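You operate a simulated robot arm through the tools that you are given. There is no shell and no other tool. Be economical: measure what you need, move in short steps, check, and stop when the job is done.

The job below is to be done with a simulated two-armed robot. You get a single attempt, and the scene is never put back.

JOB
Put both bowlers from the wardrobe worktop into the cubby labelled for them.
Fine: shut its flap again and latch both flaps; the other two hats stay on the worktop.

The check looks at the end state, three seconds after you hand in, the way a careful person would. Anything else that was tipped, shoved, dropped, spilled or broken makes it a failure.

ROBOT AND FRAMES
Two 7-joint arms with two-finger parallel grippers on one trunk, on a base that drives. Base frame: it is fixed to the floor where the robot stands at the start and does not move with it; the origin is under the middle of the robot, x ahead of it, y to its left, z up; the surface under the hand at the start is at about z = 80. Lengths are in cm, angles in rad, forces in N, time in s.
The left shoulder is at the start at [7, 13.3, 122.6], the right one opposite. With the tool pointing down near the work surface each hand reaches from about 10 to 62 cm from the robot's upright axis, wherever it stands, measured 20 degrees to its own side. Places, roughly: left cubby flap [50, -10, 100]; left flap latch [50, 0, 110]; right cubby flap [50, -40, 100]; right flap latch [50, -50, 110]. Payload 1.57 kg a hand.
The tool frame of a hand sits at the grasp point between the pads (the TCP): z along the fingers, y along the line on which they close. The tips reach 3 cm beyond it. The gripper opens to 8 cm. The fingers are 1.7 cm wide and 1.2 cm thick; the gripper's body (4 by 8.2 cm) begins 8 cm behind the TCP.
Orientation is told as [roll, pitch, yaw] about the base's x, y, z axes, in that order, counted from this pose: with the fingers straight down and closing along the base's y, the tool's x points along the base's -x, its y along +y and its z along -z.

CONTROLS
- The arms move only by the tool play_rows. It takes "left_rows", "right_rows" or both (then of equal length, played together; a hand with none holds still); each is a list of rows, each a list of 7 numbers: the shift along the base's x, y, z in units of 200 mm (1.0 is 200 mm), then the turn, a rotation vector about the base's x, y, z in units of 120 degrees (1.0 is 120 degrees), then the finger opening in cm, from 0 to 8. In form: [[x, y, z, rx, ry, rz, grip], ...]. A call has 1 to 10 rows; each row is the pose to reach, as a shift and turn from the pose commanded when the call began. A call with a number of a shift or a turn outside -1 to 1 is refused whole. Each row takes 0.2 s and may step no farther than 5 cm and 0.15 rad from the row before; otherwise, or with a gripper value out of range, the whole call is refused. A pose out of reach is approached as far as the arm can. The call stops where the force on the tool passes 90 N (or 10 N more than at its start, if that is more) or the arm is blocked; 0.2 s more then pass. The fingers move at their own pace (about 15.3 cm/s each) and stop on an object; they squeeze with about 42 N. The grip force told is the motor's: it shows also when the fingers shut on nothing. Time passes only in rows, and 0.2 s behind the last, so rows that repeat a pose let the fingers close. It gives the time, the measured TCP pose, the force on the tool (base axes), the opening and the grip force at its end, in the units of the frame above (readings bear some noise), with the torque about the TCP (base axes, N m) and any sound that the robot's microphone picked up.
- Cameras (640 x 400 px; columns grow to the right, rows downward): "scene" is now at [13.85, -0.24, 145.27]; the picture's right is [-0.02, -1.00, -0.00], its down [-0.57, 0.01, -0.82] and it looks along [0.82, -0.02, -0.57] (base axes); focal length 214 px, centre (320, 200). "left" rides on the left gripper at [7.2, 0.7, -12.2] in its tool frame; the picture's right is [-0.09, 1.00, 0.00], its down [-0.84, -0.08, -0.54] and it looks along [-0.54, -0.05, 0.84] (tool axes); focal length 238 px, centre (320, 200). "right" rides on the right gripper at [7.2, -0.7, -12.2] in its tool frame; the picture's right is [0.09, 1.00, 0.00], its down [-0.84, 0.08, -0.54] and it looks along [-0.54, 0.05, 0.84] (tool axes); focal length 238 px, centre (320, 200). There is no depth. A picture from a camera that has moved, and an enlarged one, comes with that camera's place and axes in the base frame and with its lens.
- capture(camera): a new picture of that camera. No time passes.
- move_column(by): slides the trunk up (or, below 0, down) by that many cm; the arms and the scene camera ride with it, the base frame stays. It gives what a move gives, with no picture.
- drive_base(legs): drives the robot by 1 to 6 legs, each [ahead, left, turn to the left] in cm, cm and rad, along the robot's own axes; the way and the turn of a leg run together, so that a leg with both is an arc; at most 150 cm and 3.142 rad a leg. The arms and the cameras ride along, it lands a little off, and it stops where it bumps. It gives what a move gives.
- aim_head(pan, tilt): turns the head with the scene camera to pan (to the left, within 1.501 rad either way) and tilt (down, from -0.506 to 1.204), counted from straight ahead of the robot. It gives what a move gives.
- inspect(camera, box): a new picture of the part [left, top, right, bottom] of that camera's present view, enlarged. No time passes.
- close_job(): hands the job in; it is judged then, once.

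Work in short steps. Places have to be worked out from the pictures, the camera data and where the tool is seen: move nearer, look again, correct. Check each grasp and each placing, and mend what went wrong. You have 120 turns and 100 pictures in all, those below and enlarged ones among them. Open the grippers and draw the arms clear of the work before you hand the job in, unless the task says otherwise; then end with one line.

The tools are called after "Request:" by a JSON object that holds its "api" and its "payload". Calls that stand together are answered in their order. play_rows: Moves the arms, as the interface text tells. Its arguments: {"type":"object","properties":{"left_rows":{"type":"array"},"right_rows":{"type":"array"}},"required":[]} The other tools are called the same way: move_column (by) slides the trunk up or down; drive_base (legs) drives the base; aim_head (pan, tilt) turns the head that bears the scene camera; capture (camera) takes a picture; inspect (camera, box) takes an enlarged picture of a part of a camera's view; close_job () hands the job in.

At the start:

```text
clock: 0.0
left_tool_pos: [32.56, 5.69, 137.73]
left_tool_rot: [0.0, 0.001, 0.004]
left_ft_force: [0.1, -0.2, -0.8]
left_ft_torque: [0.04, -0.04, -0.03]
left_width: 8.04
left_finger_force: 0.0
right_tool_pos: [43.81, -31.17, 124.68]
right_tool_rot: [-0.001, -0.001, 0.0]
right_ft_force: [0.2, -0.3, 0.1]
right_ft_torque: [0.07, -0.02, 0.01]
right_width: 8.01
right_finger_force: 0.1
trunk travel left (down, up): [-80.0, 14.0]
robot x, y, heading: [-0.15, -0.06, 0.0]
head pan, tilt: [-0.023, 0.613]
```

scene: 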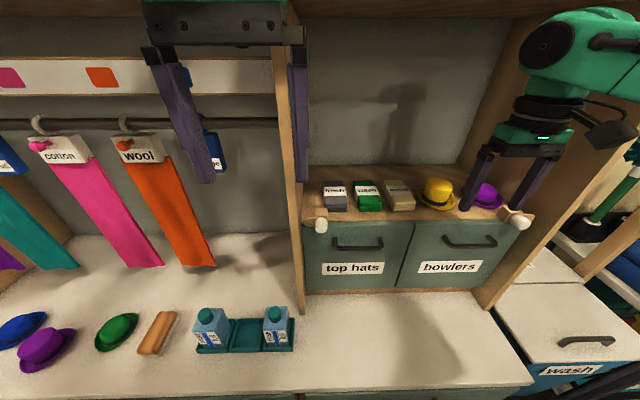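
right: 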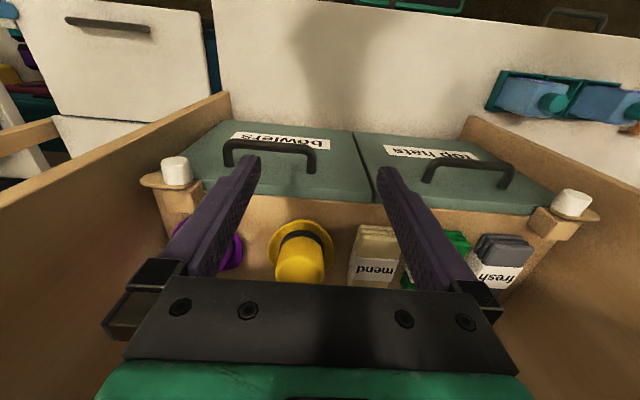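
left: 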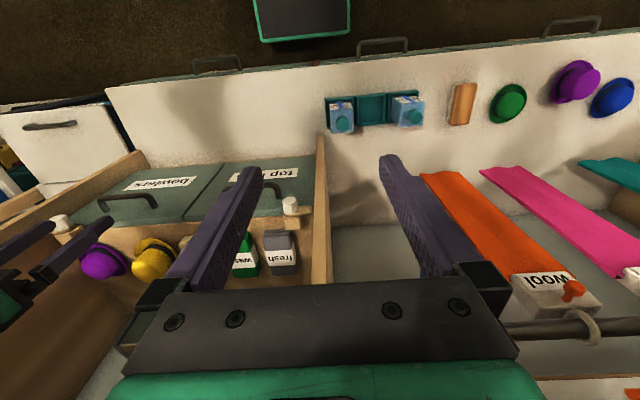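

The worktop hats are at the left of the scene view, so I'll turn the head left to see all four and tell their shapes apart.

Request:
{"api": "aim_head", "payload": {"pan": 0.7, "tilt": 0.75}}

Request:
{"api": "capture", "payload": {"camera": "scene"}}

Request:
{"api": "inspect", "payload": {"camera": "left", "box": [0, 130, 320, 330]}}

```text
clock: 1.1
left_tool_pos: [32.58, 5.74, 137.76]
left_tool_rot: [-0.001, 0.0, 0.002]
left_ft_force: [-0.5, -0.7, 0.2]
left_ft_torque: [-0.02, 0.01, -0.03]
left_width: 7.98
left_finger_force: 0.0
right_tool_pos: [43.83, -31.24, 124.67]
right_tool_rot: [0.001, -0.001, -0.001]
right_ft_force: [-0.5, -0.2, -0.1]
right_ft_torque: [0.0, 0.0, 0.02]
right_width: 7.99
right_finger_force: 0.1
trunk travel left (down, up): [-80.0, 14.0]
robot x, y, heading: [0.05, 0.37, 0.001]
head pan, tilt: [0.7, 0.75]
```

```text
96 pictures are left
camera scene: at [11.39, 5.3, 144.09], right [0.64, -0.77, 0.0], down [-0.52, -0.44, -0.73], along [0.56, 0.47, -0.68], focal length 214 px, centre (320, 200)
```

scene: 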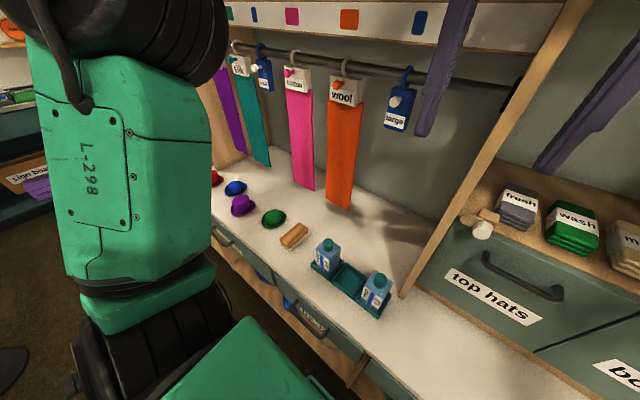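

```text
2.00 times, centred on (160, 230) of left
camera zoom: at [25.3, 6.5, 149.86], right [0.09, 1.0, 0.0], down [0.84, -0.08, 0.54], along [0.54, -0.05, -0.84], focal length 477 px, centre (640, 140)
```

zoom: 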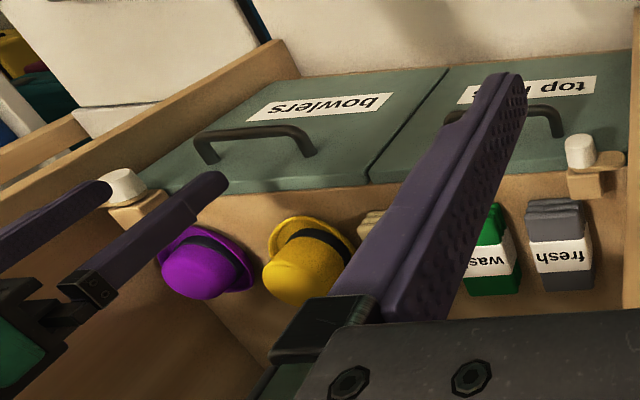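

Four hats on the worktop (red, blue, purple, green). I'll enlarge them and the flap fronts.

Request:
{"api": "inspect", "payload": {"camera": "scene", "box": [200, 150, 320, 240]}}

Request:
{"api": "inspect", "payload": {"camera": "scene", "box": [420, 180, 640, 400]}}

Request:
{"api": "inspect", "payload": {"camera": "right", "box": [100, 100, 640, 320]}}

```text
4.44 times, centred on (260, 195) of scene
camera zoom: at [11.39, 5.3, 144.09], right [0.64, -0.77, 0.0], down [-0.52, -0.44, -0.73], along [0.56, 0.47, -0.68], focal length 953 px, centre (587, 222)
```

zoom: 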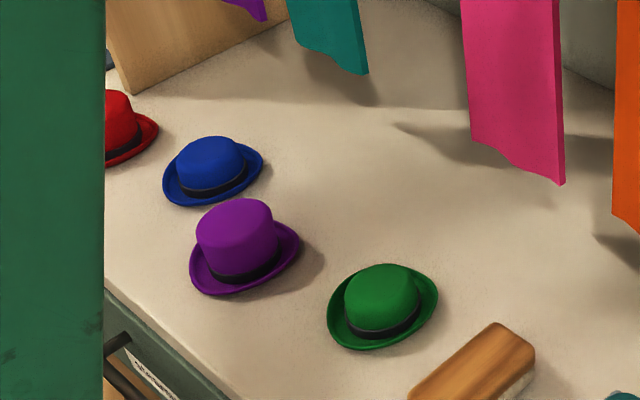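

```text
1.82 times, centred on (530, 290) of scene
camera zoom: at [11.39, 5.3, 144.09], right [0.64, -0.77, 0.0], down [-0.52, -0.44, -0.73], along [0.56, 0.47, -0.68], focal length 390 px, centre (-62, 36)
```

zoom: 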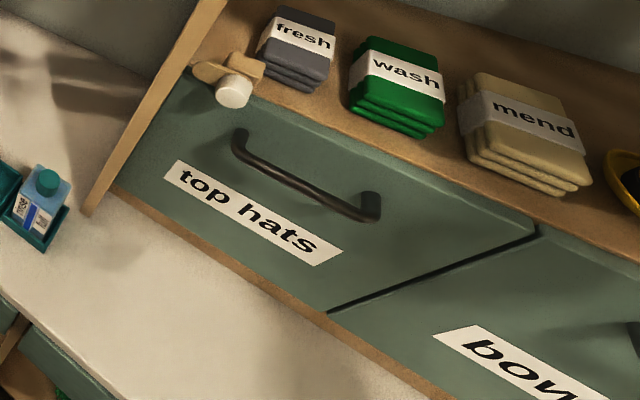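

```text
1.19 times, centred on (370, 210) of right
camera zoom: at [36.53, -31.81, 136.85], right [-0.09, 1.0, 0.0], down [0.84, 0.08, 0.54], along [0.54, 0.05, -0.84], focal length 282 px, centre (261, 188)
```

zoom: 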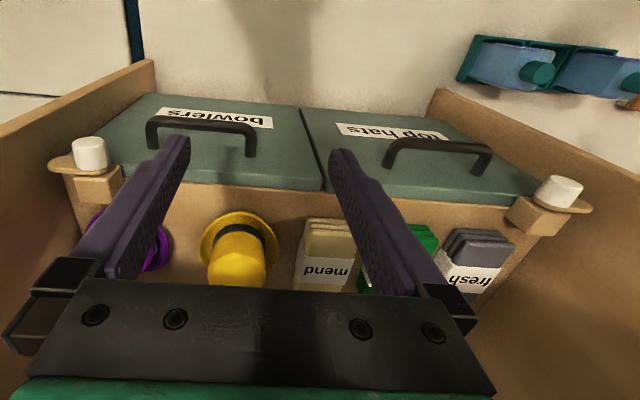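

Red is half-hidden; purple looks like a top hat. I'll pull both hands back from the wardrobe, then drive left to view the hats properly.

Request:
{"api": "play_rows", "payload": {"left_rows": [[-0.1, 0, 0, 0, 0, 0, 8], [-0.2, 0, 0, 0, 0, 0, 8], [-0.3, 0, 0, 0, 0, 0, 8]], "right_rows": [[-0.24, 0, 0, 0, 0, 0, 8], [-0.48, 0, 0, 0, 0, 0, 8], [-0.7, 0, 0, 0, 0, 0, 8]]}}

Request:
{"api": "drive_base", "payload": {"legs": [[0, 60, 0]]}}

Request:
{"api": "aim_head", "payload": {"pan": 0.2, "tilt": 0.9}}

Request:
{"api": "capture", "payload": {"camera": "scene"}}

Request:
{"api": "capture", "payload": {"camera": "left"}}

```text
clock: 1.9
left_tool_pos: [26.2, 5.66, 137.66]
left_tool_rot: [-0.003, 0.0, 0.001]
left_ft_force: [-0.2, -0.1, 0.1]
left_ft_torque: [-0.01, -0.03, -0.01]
left_width: 7.99
left_finger_force: 0.1
right_tool_pos: [29.72, -31.14, 124.72]
right_tool_rot: [0.002, -0.001, 0.0]
right_ft_force: [-0.8, -1.2, -0.2]
right_ft_torque: [0.0, 0.0, 0.0]
right_width: 8.0
right_finger_force: 0.1
trunk travel left (down, up): [-80.0, 14.0]
robot x, y, heading: [0.1, 0.03, -0.001]
head pan, tilt: [0.7, 0.75]
```

```text
clock: 5.3
left_tool_pos: [26.66, 65.64, 137.75]
left_tool_rot: [0.001, -0.001, -0.005]
left_ft_force: [-0.4, -0.5, 0.0]
left_ft_torque: [0.02, -0.01, -0.03]
left_width: 7.99
left_finger_force: 0.1
right_tool_pos: [29.95, 28.79, 124.65]
right_tool_rot: [0.003, 0.0, -0.008]
right_ft_force: [-0.1, 0.0, -0.5]
right_ft_torque: [0.05, 0.02, 0.0]
right_width: 7.99
right_finger_force: 0.1
trunk travel left (down, up): [-80.0, 14.0]
robot x, y, heading: [0.19, 60.15, -0.011]
head pan, tilt: [0.7, 0.75]
```

```text
clock: 6.2
left_tool_pos: [26.68, 65.94, 137.73]
left_tool_rot: [-0.002, -0.002, -0.006]
left_ft_force: [-0.8, 0.2, -0.1]
left_ft_torque: [0.01, 0.02, -0.01]
left_width: 7.99
left_finger_force: 0.0
right_tool_pos: [29.99, 28.92, 124.7]
right_tool_rot: [0.0, 0.002, -0.008]
right_ft_force: [0.7, -0.2, -0.6]
right_ft_torque: [-0.03, 0.0, 0.0]
right_width: 8.0
right_finger_force: 0.1
trunk travel left (down, up): [-80.0, 14.0]
robot x, y, heading: [0.49, 59.87, -0.009]
head pan, tilt: [0.201, 0.901]
```

```text
91 pictures are left
camera scene: at [12.65, 61.67, 142.9], right [0.19, -0.98, 0.0], down [-0.77, -0.15, -0.62], along [0.61, 0.12, -0.78], focal length 214 px, centre (320, 200)
```

scene: 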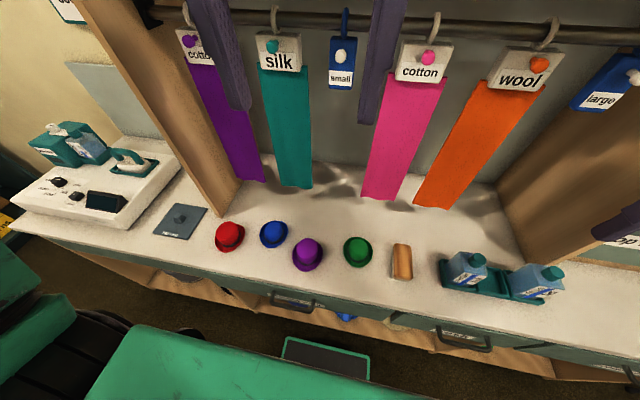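

```text
90 pictures are left
camera left: at [19.49, 66.66, 149.85], right [0.1, 1.0, 0.0], down [0.84, -0.08, 0.54], along [0.54, -0.05, -0.84], focal length 238 px, centre (320, 200)
```

left: 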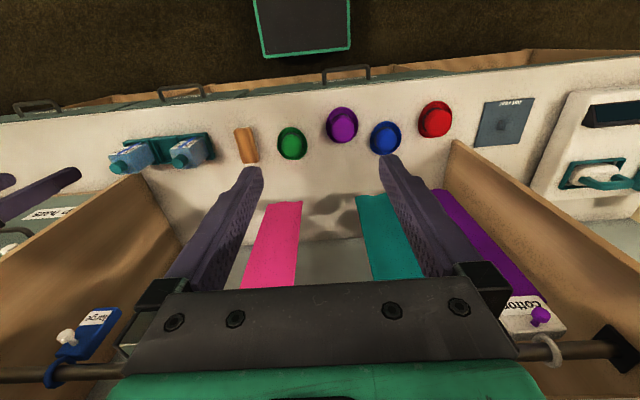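

All four are now in view; I'll enlarge from both cameras to judge crown shapes.

Request:
{"api": "inspect", "payload": {"camera": "scene", "box": [200, 205, 390, 285]}}

Request:
{"api": "inspect", "payload": {"camera": "left", "box": [270, 90, 470, 170]}}

```text
3.37 times, centred on (295, 245) of scene
camera zoom: at [12.65, 61.67, 142.9], right [0.19, -0.98, 0.0], down [-0.77, -0.15, -0.62], along [0.61, 0.12, -0.78], focal length 722 px, centre (404, 48)
```

zoom: 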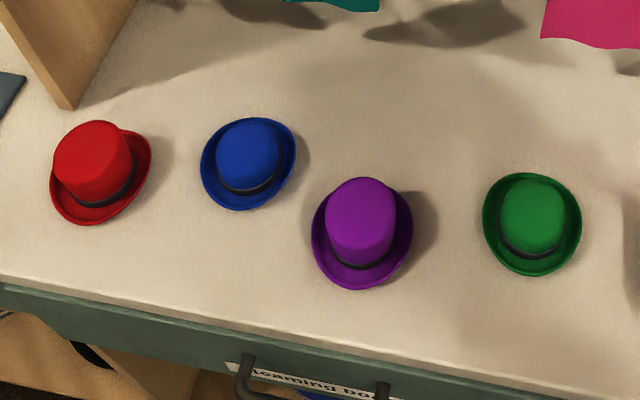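

```text
3.20 times, centred on (370, 130) of left
camera zoom: at [19.49, 66.66, 149.85], right [0.1, 1.0, 0.0], down [0.84, -0.08, 0.54], along [0.54, -0.05, -0.84], focal length 763 px, centre (160, 424)
```

zoom: 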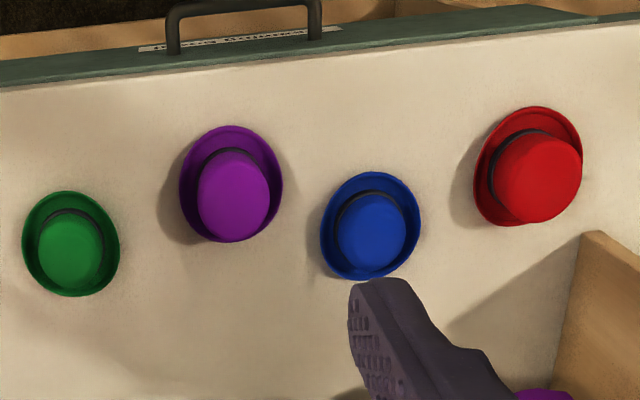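

Blue and green are low and rounded (bowlers); purple and red are tall, so they stay. Before fetching, I'll drive back to the cubbies to study latches and open the bowler flap (right one).

Request:
{"api": "drive_base", "payload": {"legs": [[0, -72, 0.01]]}}

Request:
{"api": "aim_head", "payload": {"pan": -0.35, "tilt": 0.65}}

Request:
{"api": "capture", "payload": {"camera": "scene"}}

Request:
{"api": "capture", "payload": {"camera": "right"}}

```text
clock: 10.2
left_tool_pos: [26.54, -6.07, 137.75]
left_tool_rot: [-0.002, -0.001, 0.002]
left_ft_force: [-0.2, -0.2, 0.9]
left_ft_torque: [-0.04, 0.01, 0.02]
left_width: 7.99
left_finger_force: 0.0
right_tool_pos: [30.2, -42.93, 124.75]
right_tool_rot: [0.0, 0.001, 0.002]
right_ft_force: [0.3, 0.1, -0.3]
right_ft_torque: [-0.03, -0.03, 0.01]
right_width: 8.0
right_finger_force: 0.1
trunk travel left (down, up): [-80.0, 14.0]
robot x, y, heading: [0.16, -12.11, -0.001]
head pan, tilt: [0.201, 0.901]
```

```text
clock: 11.1
left_tool_pos: [26.41, -6.16, 137.68]
left_tool_rot: [-0.002, 0.0, 0.003]
left_ft_force: [-0.3, -0.4, 0.9]
left_ft_torque: [0.01, 0.03, 0.01]
left_width: 7.99
left_finger_force: 0.0
right_tool_pos: [30.18, -43.15, 124.73]
right_tool_rot: [-0.001, -0.001, 0.003]
right_ft_force: [-0.3, 0.2, 0.0]
right_ft_torque: [0.01, 0.0, 0.02]
right_width: 8.0
right_finger_force: 0.0
trunk travel left (down, up): [-80.0, 14.0]
robot x, y, heading: [0.12, -11.81, 0.003]
head pan, tilt: [-0.351, 0.649]
```

```text
87 pictures are left
camera scene: at [13.23, -14.98, 144.95], right [-0.34, -0.94, 0.0], down [-0.57, 0.21, -0.8], along [0.75, -0.27, -0.6], focal length 214 px, centre (320, 200)
```

scene: 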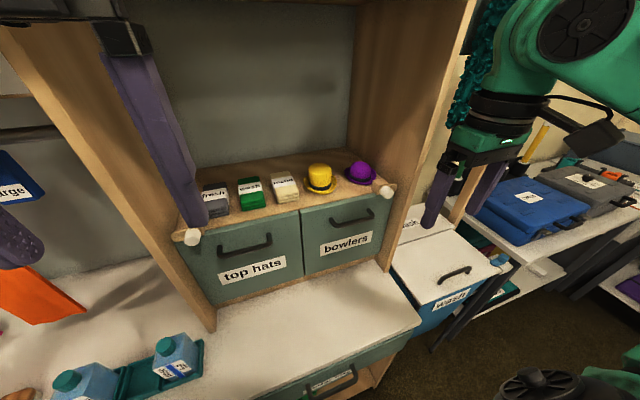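

```text
86 pictures are left
camera right: at [22.84, -43.68, 136.9], right [-0.09, 1.0, 0.0], down [0.84, 0.08, 0.54], along [0.54, 0.05, -0.84], focal length 238 px, centre (320, 200)
```

right: 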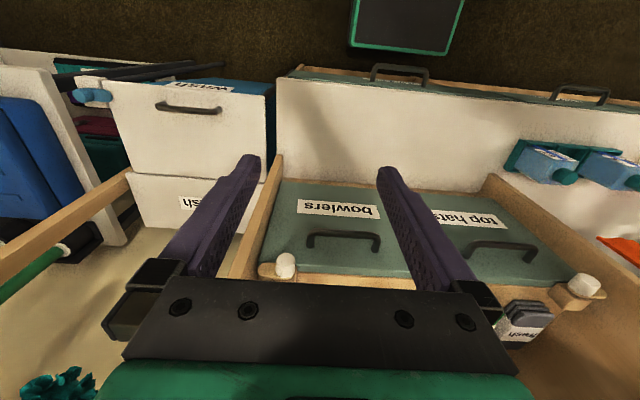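

Request:
{"api": "inspect", "payload": {"camera": "scene", "box": [160, 150, 420, 310]}}

Request:
{"api": "inspect", "payload": {"camera": "scene", "box": [350, 165, 410, 205]}}

Request:
{"api": "inspect", "payload": {"camera": "scene", "box": [160, 215, 220, 255]}}

```text
2.46 times, centred on (290, 230) of scene
camera zoom: at [13.23, -14.98, 144.95], right [-0.34, -0.94, 0.0], down [-0.57, 0.21, -0.8], along [0.75, -0.27, -0.6], focal length 528 px, centre (394, 126)
```

zoom: 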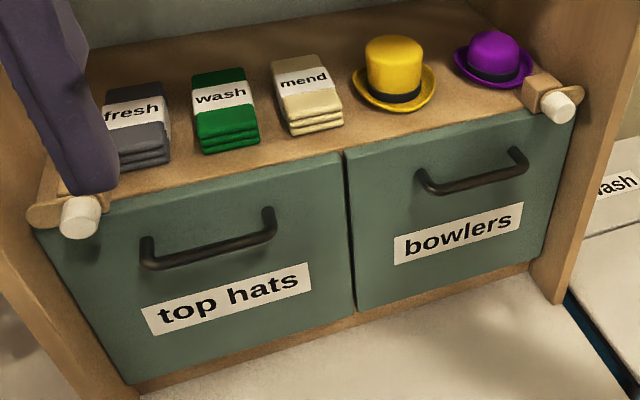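

```text
10.00 times, centred on (380, 185) of scene
camera zoom: at [13.23, -14.98, 144.95], right [-0.34, -0.94, 0.0], down [-0.57, 0.21, -0.8], along [0.75, -0.27, -0.6], focal length 2145 px, centre (-280, 350)
```

zoom: 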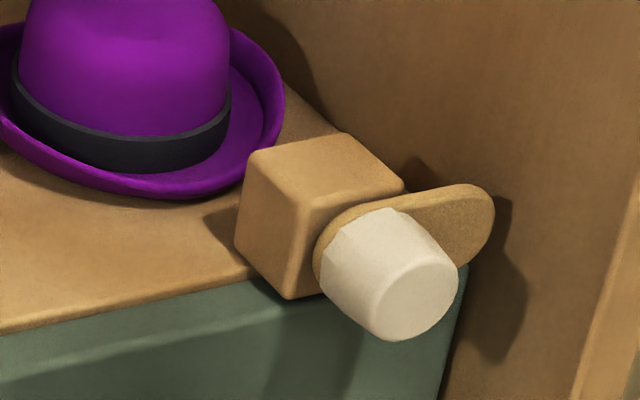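

```text
10.00 times, centred on (190, 235) of scene
camera zoom: at [13.23, -14.98, 144.95], right [-0.34, -0.94, 0.0], down [-0.57, 0.21, -0.8], along [0.75, -0.27, -0.6], focal length 2145 px, centre (1620, -150)
```

zoom: 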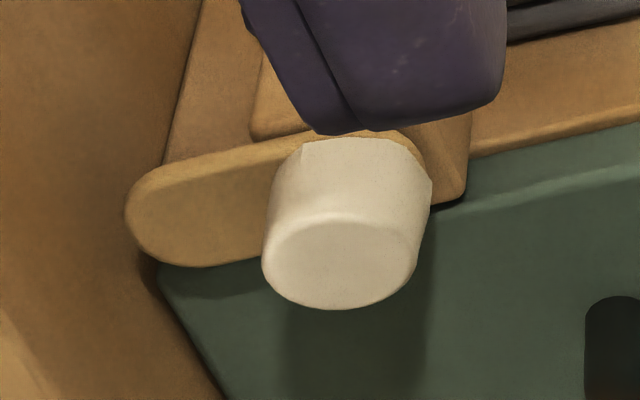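

Both turn-buttons point outward (unlatched); knobs sit near [49, -1, 113] and [49, -46, 113], bowler handle bar near [49.4, -36.5, 106.8]. I'll back up 18 cm and turn the right hand to point forward, fingers closing vertically, for the handle.

Request:
{"api": "drive_base", "payload": {"legs": [[-18, -6, 0]]}}

Request:
{"api": "play_rows", "payload": {"right_rows": [[0.1, 0, -0.05, 0.041, -0.041, -0.041, 8], [0.2, 0, -0.1, 0.082, -0.082, -0.082, 8], [0.3, 0, -0.15, 0.123, -0.123, -0.123, 8], [0.4, 0, -0.2, 0.164, -0.164, -0.164, 8], [0.5, 0, -0.25, 0.205, -0.205, -0.205, 8], [0.6, 0, -0.3, 0.246, -0.246, -0.246, 8], [0.7, 0, -0.35, 0.287, -0.287, -0.287, 8], [0.8, 0, -0.4, 0.328, -0.328, -0.328, 8], [0.9, 0, -0.45, 0.369, -0.369, -0.369, 8], [1.0, 0, -0.5, 0.41, -0.41, -0.41, 8]]}}

Request:
{"api": "play_rows", "payload": {"right_rows": [[0, 0, 0, 0.0334, -0.0334, -0.0334, 8], [0, 0, 0, 0.0668, -0.0668, -0.0668, 8], [0, 0, 0, 0.1002, -0.1002, -0.1002, 8], [0, 0, 0, 0.1336, -0.1336, -0.1336, 8], [0, 0, 0, 0.167, -0.167, -0.167, 8]]}}

Request:
{"api": "capture", "payload": {"camera": "scene"}}

Request:
{"api": "capture", "payload": {"camera": "right"}}

```text
clock: 12.7
left_tool_pos: [8.88, -12.09, 137.51]
left_tool_rot: [-0.004, 0.002, 0.005]
left_ft_force: [0.4, -0.1, -0.6]
left_ft_torque: [-0.01, 0.04, -0.01]
left_width: 8.0
left_finger_force: 0.1
right_tool_pos: [12.44, -48.95, 124.71]
right_tool_rot: [-0.001, 0.005, 0.001]
right_ft_force: [0.6, 0.8, -0.6]
right_ft_torque: [-0.03, 0.1, 0.0]
right_width: 8.0
right_finger_force: 0.1
trunk travel left (down, up): [-80.0, 14.0]
robot x, y, heading: [-17.91, -18.1, 0.002]
head pan, tilt: [-0.351, 0.649]
```

```text
clock: 14.9
left_tool_pos: [8.37, -12.26, 137.71]
left_tool_rot: [-0.002, 0.001, 0.003]
left_ft_force: [-0.4, 0.5, 1.5]
left_ft_torque: [-0.03, 0.02, 0.03]
left_width: 7.98
left_finger_force: 0.1
right_tool_pos: [32.07, -49.08, 114.81]
right_tool_rot: [1.158, -0.275, -1.157]
right_ft_force: [0.7, 0.4, 0.5]
right_ft_torque: [-0.01, -0.01, 0.01]
right_width: 7.99
right_finger_force: 0.0
trunk travel left (down, up): [-80.0, 14.0]
robot x, y, heading: [-18.19, -17.65, 0.0]
head pan, tilt: [-0.351, 0.649]
```

```text
clock: 16.1
left_tool_pos: [8.39, -12.04, 137.67]
left_tool_rot: [-0.003, 0.001, 0.004]
left_ft_force: [0.1, 0.7, -0.3]
left_ft_torque: [0.01, -0.01, -0.01]
left_width: 8.02
left_finger_force: 0.0
right_tool_pos: [32.12, -48.97, 114.84]
right_tool_rot: [1.571, -0.001, -1.572]
right_ft_force: [0.4, -0.2, 0.2]
right_ft_torque: [0.01, 0.02, -0.02]
right_width: 7.99
right_finger_force: 0.1
trunk travel left (down, up): [-80.0, 14.0]
robot x, y, heading: [-18.28, -18.0, -0.001]
head pan, tilt: [-0.351, 0.649]
```

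```text
82 pictures are left
camera scene: at [-4.83, -20.84, 144.96], right [-0.34, -0.94, 0.0], down [-0.57, 0.21, -0.8], along [0.75, -0.27, -0.6], focal length 214 px, centre (320, 200)
```

scene: 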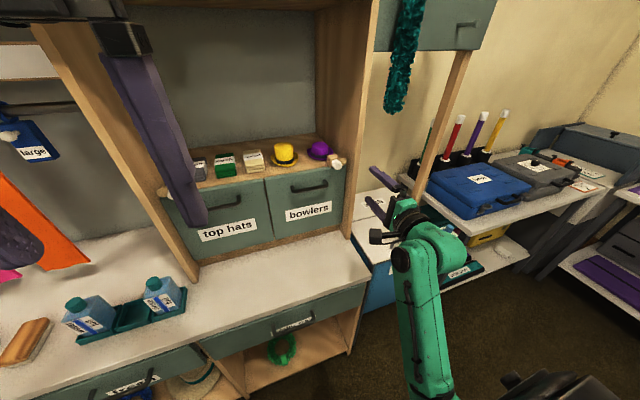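

```text
81 pictures are left
camera right: at [19.78, -41.68, 114.09], right [0.0, 0.09, 1.0], down [-0.54, -0.84, 0.08], along [0.84, -0.54, 0.05], focal length 238 px, centre (320, 200)
```

right: 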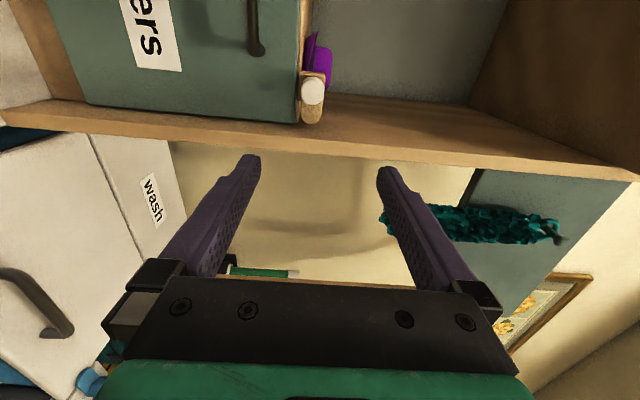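

Hand is turned correctly; handle's right end is about [49.4, -42.5, 107]. Align with the handle centre and approach to x≈43, then look.

Request:
{"api": "play_rows", "payload": {"right_rows": [[0, 0.2, -0.13, 0, 0, 0, 8], [0, 0.4, -0.26, 0, 0, 0, 8], [0.1, 0.61, -0.39, 0, 0, 0, 8], [0.25, 0.61, -0.39, 0, 0, 0, 8], [0.4, 0.61, -0.39, 0, 0, 0, 8], [0.5, 0.61, -0.39, 0, 0, 0, 8]]}}

Request:
{"api": "capture", "payload": {"camera": "right"}}

Request:
{"api": "inspect", "payload": {"camera": "scene", "box": [200, 130, 440, 280]}}

```text
refused: row 3 steps farther than a row can; nothing moved
```

```text
80 pictures are left
camera right: at [19.78, -41.68, 114.09], right [0.0, 0.09, 1.0], down [-0.54, -0.84, 0.08], along [0.84, -0.54, 0.05], focal length 238 px, centre (320, 200)
```

right: 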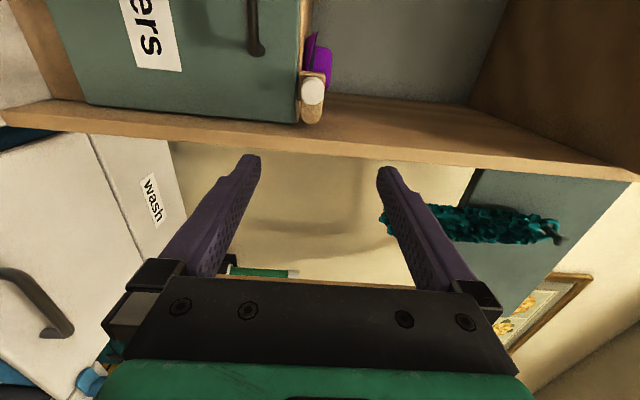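

```text
2.67 times, centred on (320, 205) of scene
camera zoom: at [-4.83, -20.84, 144.96], right [-0.34, -0.94, 0.0], down [-0.57, 0.21, -0.8], along [0.75, -0.27, -0.6], focal length 572 px, centre (320, 187)
```

zoom: 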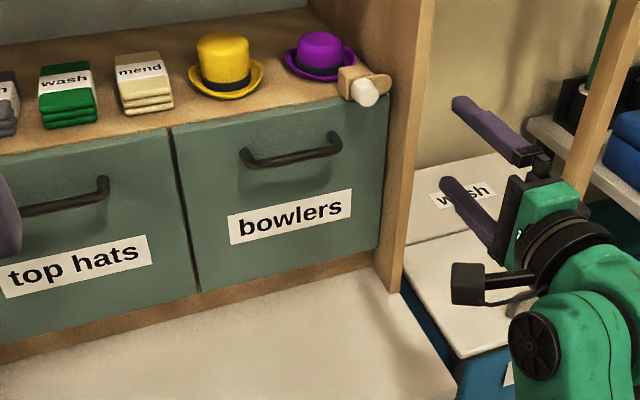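

The steps were slightly too long; I'll repeat with smaller ones.

Request:
{"api": "play_rows", "payload": {"right_rows": [[0, 0.15, -0.1, 0, 0, 0, 8], [0, 0.3, -0.2, 0, 0, 0, 8], [0, 0.45, -0.3, 0, 0, 0, 8], [0, 0.61, -0.39, 0, 0, 0, 8], [0.15, 0.61, -0.39, 0, 0, 0, 8], [0.3, 0.61, -0.39, 0, 0, 0, 8], [0.45, 0.61, -0.39, 0, 0, 0, 8], [0.55, 0.61, -0.39, 0, 0, 0, 8]]}}

Request:
{"api": "capture", "payload": {"camera": "right"}}

Request:
{"api": "inspect", "payload": {"camera": "scene", "box": [200, 130, 440, 280]}}

```text
clock: 17.1
left_tool_pos: [8.49, -12.22, 137.72]
left_tool_rot: [-0.001, 0.0, 0.005]
left_ft_force: [0.1, 0.8, 0.4]
left_ft_torque: [-0.02, 0.01, -0.02]
left_width: 7.99
left_finger_force: 0.1
right_tool_pos: [32.08, -38.5, 108.45]
right_tool_rot: [1.582, -0.196, -1.522]
right_ft_force: [0.2, -0.4, -0.3]
right_ft_torque: [-0.01, 0.0, 0.0]
right_width: 7.98
right_finger_force: 0.0
trunk travel left (down, up): [-80.0, 14.0]
robot x, y, heading: [-18.2, -18.48, -0.0]
head pan, tilt: [-0.351, 0.649]
stopped in row 4 (right hand): the arm was blocked; the commanded pose is now the measured one
```

```text
78 pictures are left
camera right: at [19.42, -32.2, 106.2], right [-0.02, 0.28, 0.96], down [-0.5, -0.83, 0.23], along [0.86, -0.48, 0.16], focal length 238 px, centre (320, 200)
```

right: 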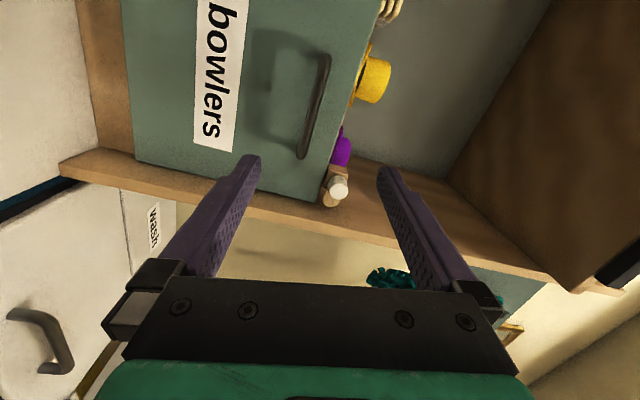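

```text
2.67 times, centred on (320, 205) of scene
camera zoom: at [-4.88, -20.92, 144.96], right [-0.34, -0.94, 0.0], down [-0.57, 0.21, -0.8], along [0.75, -0.27, -0.6], focal length 572 px, centre (320, 187)
```

zoom: 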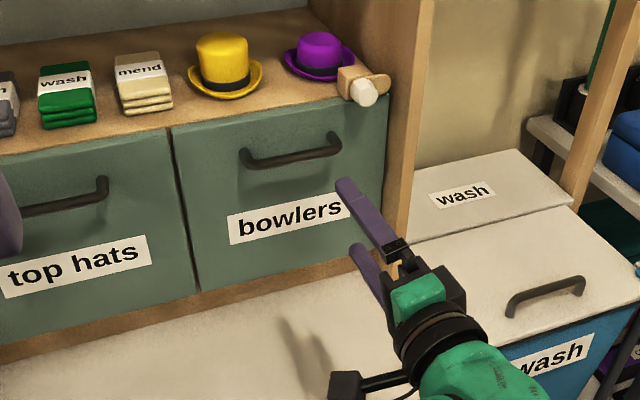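

The arm was blocked mid-way (likely a joint limit from being too near the body). I'll move forward while restoring the orientation.

Request:
{"api": "play_rows", "payload": {"right_rows": [[0.15, 0, 0, 0, 0, 0, 8], [0.3, 0, 0, 0.03, 0, -0.008, 8], [0.4, 0.03, -0.03, 0.06, 0, -0.016, 8], [0.45, 0.06, -0.06, 0.0936, 0, -0.0234, 8], [0.5, 0.085, -0.075, 0.0936, 0, -0.0234, 8]]}}

Request:
{"api": "capture", "payload": {"camera": "right"}}

```text
clock: 18.0
left_tool_pos: [8.53, -12.18, 137.66]
left_tool_rot: [-0.003, 0.001, 0.002]
left_ft_force: [-0.1, -0.3, -1.4]
left_ft_torque: [-0.03, -0.01, 0.0]
left_width: 8.01
left_finger_force: 0.0
right_tool_pos: [40.29, -40.78, 106.81]
right_tool_rot: [1.569, -0.208, -1.569]
right_ft_force: [-0.2, 0.6, -0.1]
right_ft_torque: [0.0, 0.01, 0.02]
right_width: 8.0
right_finger_force: 0.1
trunk travel left (down, up): [-80.0, 14.0]
robot x, y, heading: [-17.88, -18.21, -0.001]
head pan, tilt: [-0.351, 0.649]
stopped in row 4 (right hand): the arm was blocked; the commanded pose is now the measured one
```

```text
76 pictures are left
camera right: at [27.95, -33.88, 104.6], right [0.0, 0.3, 0.96], down [-0.54, -0.8, 0.25], along [0.84, -0.52, 0.16], focal length 238 px, centre (320, 200)
```

right: 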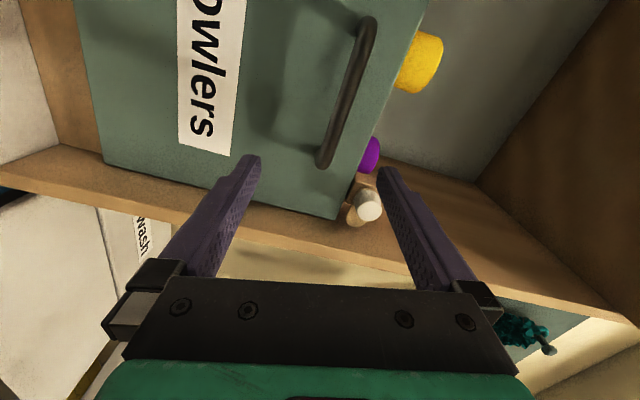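

Roll is joint-limited with the hand this close to the centreline. I'll drive the base left 13 cm so the hand works farther to its side, and restore orientation.

Request:
{"api": "drive_base", "payload": {"legs": [[0, 13, 0]]}}

Request:
{"api": "play_rows", "payload": {"right_rows": [[0, -0.15, 0, 0, 0, 0, 8], [0, -0.3, 0, 0, 0, 0, 8], [0, -0.43, 0, 0.035, 0, 0, 8], [0, -0.43, 0, 0.07, 0, 0, 8], [0, -0.43, 0, 0.099, 0, 0, 8]]}}

Request:
{"api": "capture", "payload": {"camera": "right"}}

```text
clock: 19.3
left_tool_pos: [8.39, 0.21, 137.55]
left_tool_rot: [0.001, 0.001, 0.0]
left_ft_force: [0.3, 0.3, -0.8]
left_ft_torque: [0.01, -0.01, 0.03]
left_width: 8.0
left_finger_force: 0.0
right_tool_pos: [40.08, -28.21, 106.45]
right_tool_rot: [1.566, -0.203, -1.57]
right_ft_force: [-0.4, 0.0, 0.9]
right_ft_torque: [-0.01, -0.01, -0.01]
right_width: 7.99
right_finger_force: 0.0
trunk travel left (down, up): [-80.0, 14.0]
robot x, y, heading: [-18.08, -4.96, -0.002]
head pan, tilt: [-0.351, 0.649]
```

```text
clock: 20.5
left_tool_pos: [8.3, 0.61, 137.69]
left_tool_rot: [-0.001, 0.0, 0.0]
left_ft_force: [0.0, 0.3, -0.6]
left_ft_torque: [0.01, 0.03, 0.0]
left_width: 8.01
left_finger_force: 0.3
right_tool_pos: [40.12, -36.69, 106.67]
right_tool_rot: [1.566, 0.002, -1.571]
right_ft_force: [-0.1, 1.1, 0.8]
right_ft_torque: [0.03, 0.01, -0.01]
right_width: 8.02
right_finger_force: 0.1
trunk travel left (down, up): [-80.0, 14.0]
robot x, y, heading: [-17.76, -4.98, -0.004]
head pan, tilt: [-0.351, 0.649]
```

```text
75 pictures are left
camera right: at [27.83, -29.5, 106.01], right [0.0, 0.09, 1.0], down [-0.54, -0.84, 0.08], along [0.84, -0.54, 0.05], focal length 238 px, centre (320, 200)
```

right: 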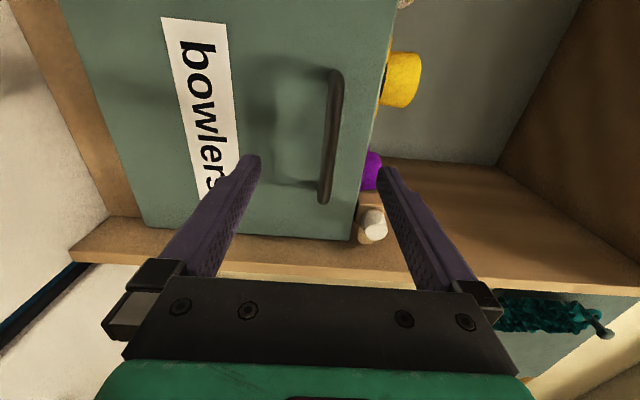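

Bar measures at z≈107.7, mid y≈-37. Move forward so the bar lies between the fingertips (TCP x≈47.6), then close.

Request:
{"api": "play_rows", "payload": {"right_rows": [[0.1, 0, 0.05, 0, 0, 0, 8], [0.2, 0, 0.05, 0, 0, 0, 8], [0.3, 0, 0.05, 0, 0, 0, 8], [0.375, 0, 0.05, 0, 0, 0, 8], [0.375, 0, 0.05, 0, 0, 0, 8]]}}

Request:
{"api": "capture", "payload": {"camera": "right"}}

Request:
{"api": "inspect", "payload": {"camera": "scene", "box": [200, 130, 440, 280]}}

```text
clock: 21.7
left_tool_pos: [8.29, 0.5, 137.7]
left_tool_rot: [-0.001, 0.0, -0.001]
left_ft_force: [0.5, -0.1, 0.5]
left_ft_torque: [0.02, -0.01, -0.02]
left_width: 8.0
left_finger_force: 0.1
right_tool_pos: [47.8, -36.72, 107.74]
right_tool_rot: [1.569, 0.003, -1.572]
right_ft_force: [0.1, -1.0, 0.4]
right_ft_torque: [0.02, 0.0, 0.04]
right_width: 8.0
right_finger_force: 0.1
trunk travel left (down, up): [-80.0, 14.0]
robot x, y, heading: [-18.35, -5.37, -0.004]
head pan, tilt: [-0.351, 0.649]
```

```text
74 pictures are left
camera right: at [35.43, -29.46, 107.06], right [0.0, 0.09, 1.0], down [-0.54, -0.84, 0.08], along [0.84, -0.54, 0.05], focal length 238 px, centre (320, 200)
```

right: 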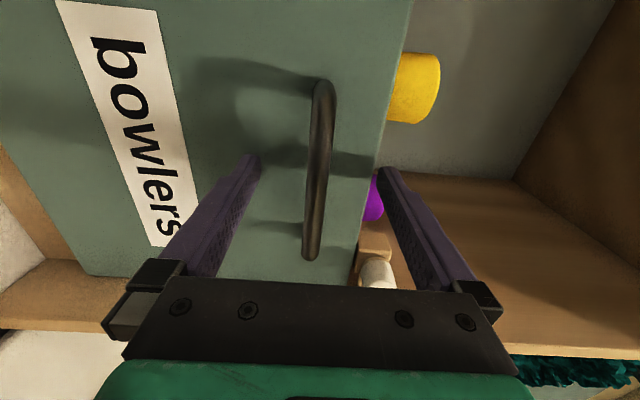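

```text
2.67 times, centred on (320, 205) of scene
camera zoom: at [-4.88, -8.15, 144.95], right [-0.34, -0.94, 0.0], down [-0.57, 0.21, -0.8], along [0.75, -0.27, -0.6], focal length 572 px, centre (320, 187)
```

zoom: 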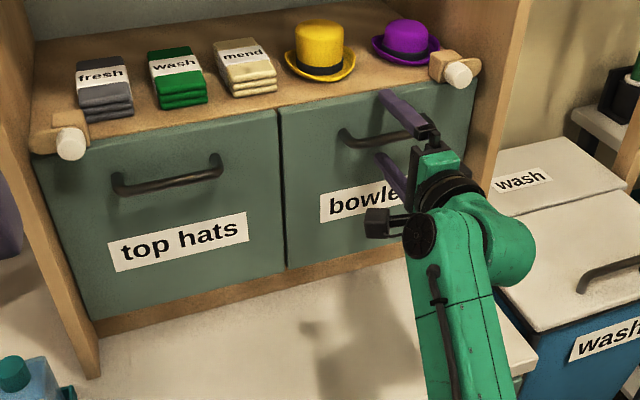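

Bar lies between the fingers. Closing.

Request:
{"api": "play_rows", "payload": {"right_rows": [[0, 0, 0, 0, 0, 0, 4], [0, 0, 0, 0, 0, 0, 0], [0, 0, 0, 0, 0, 0, 0], [0, 0, 0, 0, 0, 0, 0]]}}

Request:
{"api": "capture", "payload": {"camera": "right"}}

```text
clock: 22.7
left_tool_pos: [8.51, 0.6, 137.63]
left_tool_rot: [-0.001, 0.001, 0.0]
left_ft_force: [0.9, -0.1, -0.2]
left_ft_torque: [0.04, 0.0, 0.0]
left_width: 7.98
left_finger_force: 0.1
right_tool_pos: [47.71, -36.71, 107.56]
right_tool_rot: [1.562, 0.002, -1.57]
right_ft_force: [-3.7, 1.9, -8.8]
right_ft_torque: [-0.06, 0.04, -0.09]
right_width: 1.27
right_finger_force: 29.2
trunk travel left (down, up): [-80.0, 14.0]
robot x, y, heading: [-17.85, -5.05, 0.002]
head pan, tilt: [-0.351, 0.649]
```

```text
72 pictures are left
camera right: at [35.45, -29.48, 106.9], right [0.01, 0.09, 1.0], down [-0.54, -0.84, 0.08], along [0.84, -0.54, 0.04], focal length 238 px, centre (320, 200)
```

right: 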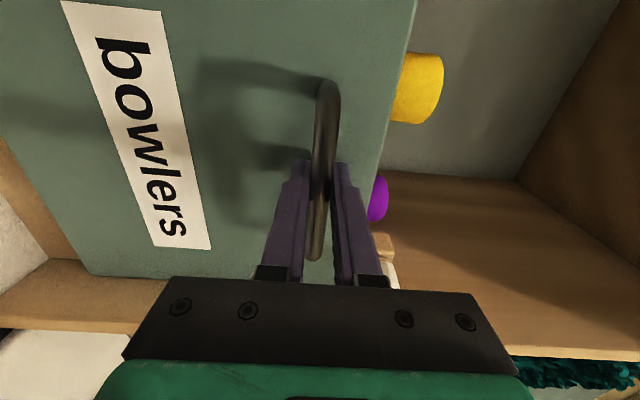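

Bar gripped (1.27 cm). Pull along a bottom-hinge arc by ~15° and check.

Request:
{"api": "play_rows", "payload": {"right_rows": [[-0.09, 0, -0.018, 0, 0, 0, 0], [-0.18, 0, -0.047, 0, 0, 0, 0], [-0.265, 0, -0.083, 0, 0, 0, 0]]}}

Request:
{"api": "capture", "payload": {"camera": "right"}}

Request:
{"api": "capture", "payload": {"camera": "scene"}}

```text
clock: 23.5
left_tool_pos: [8.71, 0.6, 137.58]
left_tool_rot: [-0.002, 0.004, 0.001]
left_ft_force: [0.2, 0.7, -1.0]
left_ft_torque: [0.01, 0.04, 0.0]
left_width: 8.01
left_finger_force: 0.0
right_tool_pos: [42.44, -36.77, 105.82]
right_tool_rot: [1.565, 0.001, -1.57]
right_ft_force: [4.8, 2.4, -6.8]
right_ft_torque: [-0.12, -0.02, -0.3]
right_width: 1.29
right_finger_force: 29.8
trunk travel left (down, up): [-80.0, 14.0]
robot x, y, heading: [-18.11, -5.28, -0.003]
head pan, tilt: [-0.351, 0.649]
```

```text
71 pictures are left
camera right: at [30.22, -29.48, 105.25], right [0.01, 0.09, 1.0], down [-0.54, -0.84, 0.08], along [0.84, -0.54, 0.04], focal length 238 px, centre (320, 200)
```

right: 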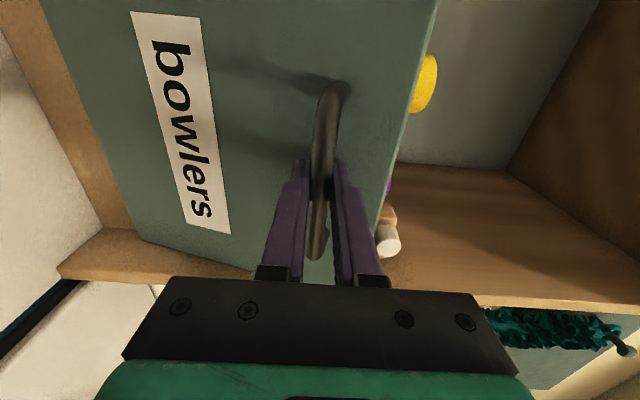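

```text
70 pictures are left
camera scene: at [-4.56, -8.14, 144.92], right [-0.34, -0.94, 0.0], down [-0.57, 0.21, -0.8], along [0.75, -0.27, -0.61], focal length 214 px, centre (320, 200)
```

scene: 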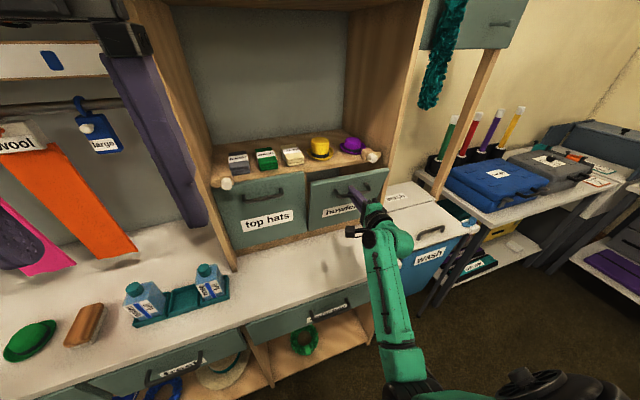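

The flap opens smoothly about its bottom. Continue along the arc to ~45°.

Request:
{"api": "play_rows", "payload": {"right_rows": [[-0.12, 0, -0.07, 0, 0, 0, 0], [-0.235, 0, -0.15, 0, 0, 0, 0], [-0.335, 0, -0.245, 0, 0, 0, 0], [-0.425, 0, -0.35, 0, 0, 0, 0]]}}

Request:
{"api": "capture", "payload": {"camera": "right"}}

Request:
{"api": "capture", "payload": {"camera": "scene"}}

```text
clock: 24.5
left_tool_pos: [8.45, 0.66, 137.59]
left_tool_rot: [-0.003, 0.001, 0.0]
left_ft_force: [0.9, -0.5, -1.4]
left_ft_torque: [0.0, -0.01, -0.01]
left_width: 8.01
left_finger_force: 0.0
right_tool_pos: [33.76, -36.7, 98.74]
right_tool_rot: [1.564, 0.001, -1.569]
right_ft_force: [1.0, 3.8, -4.4]
right_ft_torque: [-0.33, 0.08, 0.62]
right_width: 1.3
right_finger_force: 30.3
trunk travel left (down, up): [-80.0, 14.0]
robot x, y, heading: [-18.39, -5.33, -0.008]
head pan, tilt: [-0.351, 0.649]
```

```text
69 pictures are left
camera right: at [21.48, -29.53, 98.18], right [0.01, 0.09, 1.0], down [-0.54, -0.84, 0.08], along [0.84, -0.54, 0.04], focal length 238 px, centre (320, 200)
```

right: 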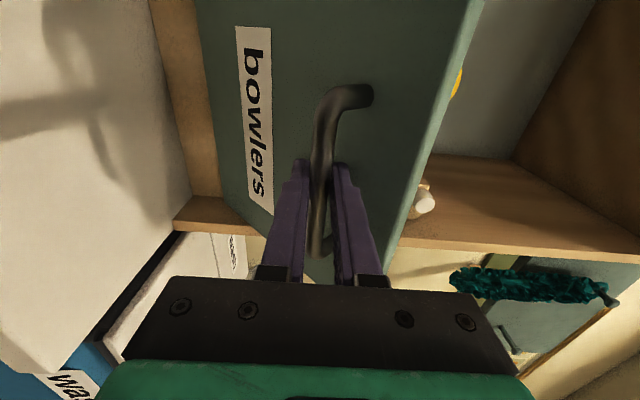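

```text
68 pictures are left
camera scene: at [-4.75, -8.07, 144.94], right [-0.34, -0.94, 0.0], down [-0.57, 0.21, -0.8], along [0.75, -0.27, -0.61], focal length 214 px, centre (320, 200)
```

scene: 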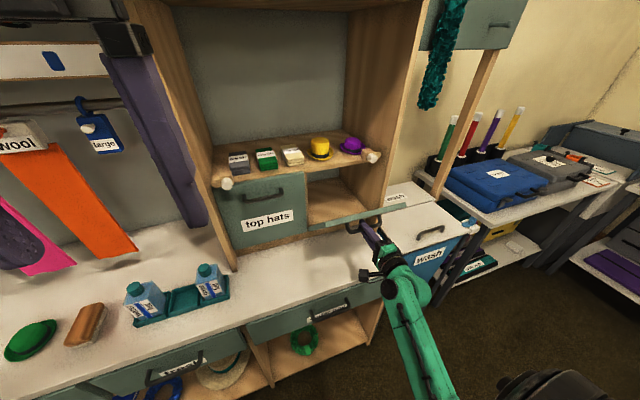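

Cubby is opening; continue to ~70°.

Request:
{"api": "play_rows", "payload": {"right_rows": [[-0.075, 0, -0.115, 0, 0, 0, 0], [-0.13, 0, -0.245, 0, 0, 0, 0], [-0.17, 0, -0.38, 0, 0, 0, 0], [-0.19, 0, -0.48, 0, 0, 0, 0]]}}

Request:
{"api": "capture", "payload": {"camera": "right"}}

Request:
{"api": "capture", "payload": {"camera": "scene"}}

```text
clock: 25.5
left_tool_pos: [8.35, 0.66, 137.64]
left_tool_rot: [-0.002, 0.0, -0.001]
left_ft_force: [-0.6, -0.2, -1.0]
left_ft_torque: [0.02, -0.02, -0.02]
left_width: 8.0
left_finger_force: 0.1
right_tool_pos: [29.97, -36.95, 89.28]
right_tool_rot: [1.567, 0.004, -1.571]
right_ft_force: [-0.6, 3.4, -2.0]
right_ft_torque: [-0.38, -0.02, 0.31]
right_width: 1.28
right_finger_force: 29.9
trunk travel left (down, up): [-80.0, 14.0]
robot x, y, heading: [-18.02, -5.18, -0.002]
head pan, tilt: [-0.351, 0.649]
```

```text
67 pictures are left
camera right: at [17.73, -29.55, 88.66], right [0.0, 0.09, 1.0], down [-0.54, -0.84, 0.08], along [0.84, -0.54, 0.05], focal length 238 px, centre (320, 200)
```

right: 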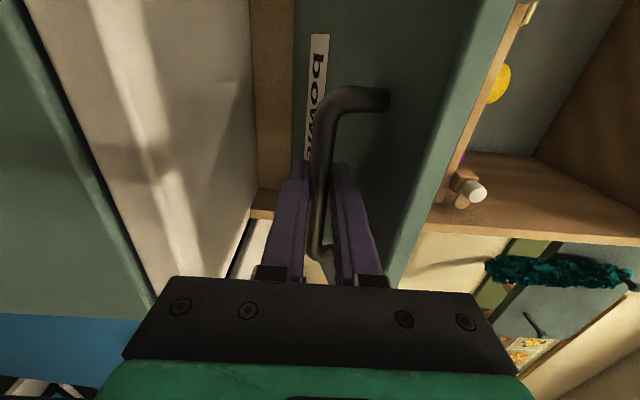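

```text
66 pictures are left
camera scene: at [-4.92, -8.1, 144.96], right [-0.34, -0.94, 0.0], down [-0.57, 0.21, -0.8], along [0.75, -0.28, -0.6], focal length 214 px, centre (320, 200)
```

scene: 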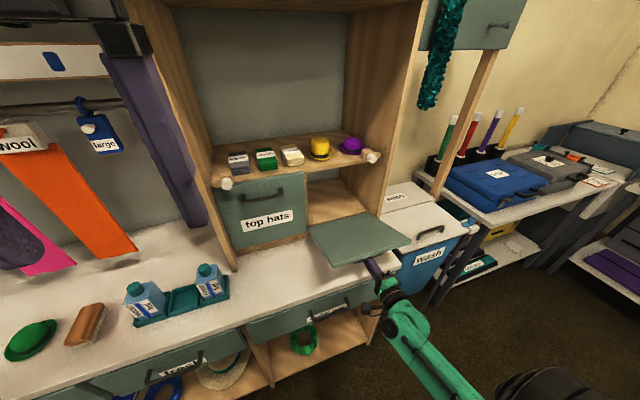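

At ~72°, low forces. Lower the last bit in small steps.

Request:
{"api": "play_rows", "payload": {"right_rows": [[-0.005, 0, -0.08, 0, 0, 0, 0], [-0.002, 0, -0.16, 0, 0, 0, 0], [0.0, 0, -0.22, 0, 0, 0, 0], [0.01, 0, -0.28, 0, 0, 0, 0]]}}

Request:
{"api": "capture", "payload": {"camera": "right"}}

Request:
{"api": "inspect", "payload": {"camera": "scene", "box": [280, 130, 520, 280]}}

```text
clock: 26.5
left_tool_pos: [8.23, 0.57, 137.73]
left_tool_rot: [-0.002, -0.002, 0.0]
left_ft_force: [-0.1, -0.2, -0.3]
left_ft_torque: [0.02, 0.01, -0.03]
left_width: 7.99
left_finger_force: 0.0
right_tool_pos: [29.98, -36.7, 83.73]
right_tool_rot: [1.567, 0.001, -1.571]
right_ft_force: [-11.4, 0.9, -3.1]
right_ft_torque: [-0.41, 0.03, -0.3]
right_width: 1.29
right_finger_force: 30.0
trunk travel left (down, up): [-80.0, 14.0]
robot x, y, heading: [-18.34, -5.31, -0.001]
head pan, tilt: [-0.351, 0.649]
```

```text
65 pictures are left
camera right: at [17.77, -29.55, 83.18], right [0.0, 0.09, 1.0], down [-0.54, -0.84, 0.08], along [0.84, -0.54, 0.05], focal length 238 px, centre (320, 200)
```

right: 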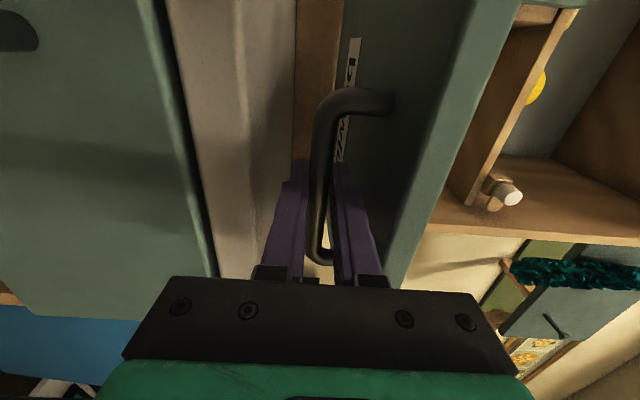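

```text
2.67 times, centred on (400, 205) of scene
camera zoom: at [-5.13, -8.17, 144.97], right [-0.35, -0.94, 0.0], down [-0.57, 0.21, -0.8], along [0.75, -0.27, -0.6], focal length 572 px, centre (107, 187)
```

zoom: 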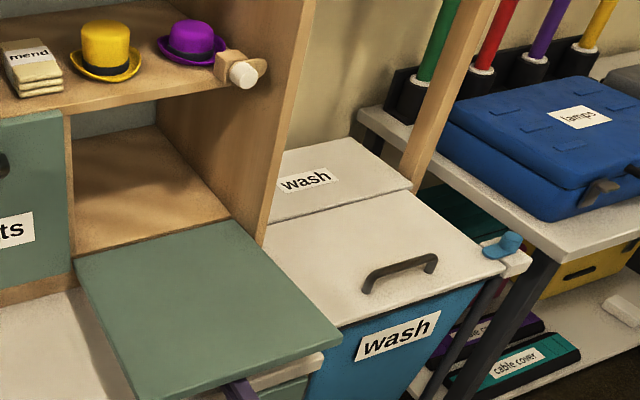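

Flap is essentially horizontal. Open fingers a little and back out from under it.

Request:
{"api": "play_rows", "payload": {"right_rows": [[0, 0, 0, 0, 0, 0, 2.6], [0, 0, 0, 0, 0, 0, 2.6], [-0.1, 0, 0, 0, 0, 0, 2.6], [-0.25, 0, 0, 0, 0, 0, 2.6], [-0.4, 0, 0, 0, 0, 0, 2.6], [-0.5, 0, 0, 0, 0, 0, 2.6]]}}

Request:
{"api": "capture", "payload": {"camera": "right"}}

Request:
{"api": "inspect", "payload": {"camera": "scene", "box": [280, 130, 520, 280]}}

```text
clock: 27.9
left_tool_pos: [8.35, 0.54, 137.71]
left_tool_rot: [-0.001, 0.0, -0.001]
left_ft_force: [0.2, 0.3, -0.2]
left_ft_torque: [-0.03, 0.01, -0.01]
left_width: 8.0
left_finger_force: 0.0
right_tool_pos: [20.19, -36.83, 83.79]
right_tool_rot: [1.569, 0.001, -1.568]
right_ft_force: [-0.1, 0.5, 0.5]
right_ft_torque: [0.02, -0.02, 0.0]
right_width: 2.64
right_finger_force: 0.0
trunk travel left (down, up): [-80.0, 14.0]
robot x, y, heading: [-18.08, -5.14, 0.001]
head pan, tilt: [-0.351, 0.649]
```

```text
63 pictures are left
camera right: at [7.89, -29.57, 83.12], right [0.0, 0.09, 1.0], down [-0.54, -0.84, 0.08], along [0.84, -0.54, 0.05], focal length 238 px, centre (320, 200)
```

right: 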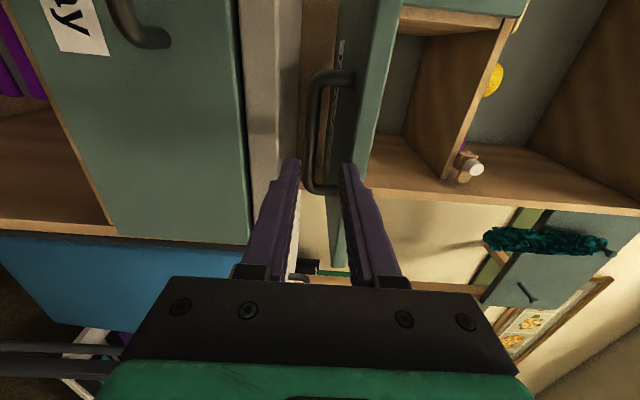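

```text
2.67 times, centred on (400, 205) of scene
camera zoom: at [-4.91, -8.16, 144.96], right [-0.34, -0.94, 0.0], down [-0.57, 0.21, -0.8], along [0.75, -0.27, -0.6], focal length 572 px, centre (107, 187)
```

zoom: 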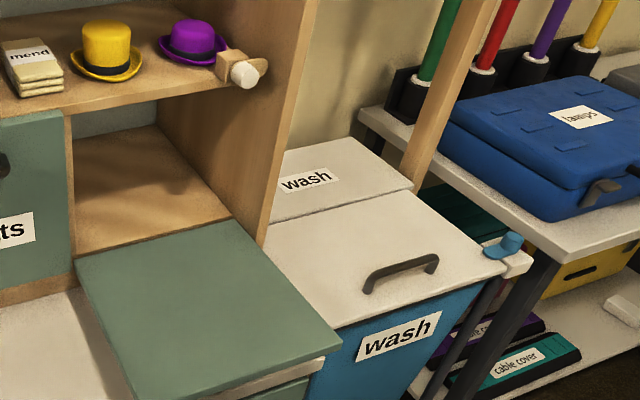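

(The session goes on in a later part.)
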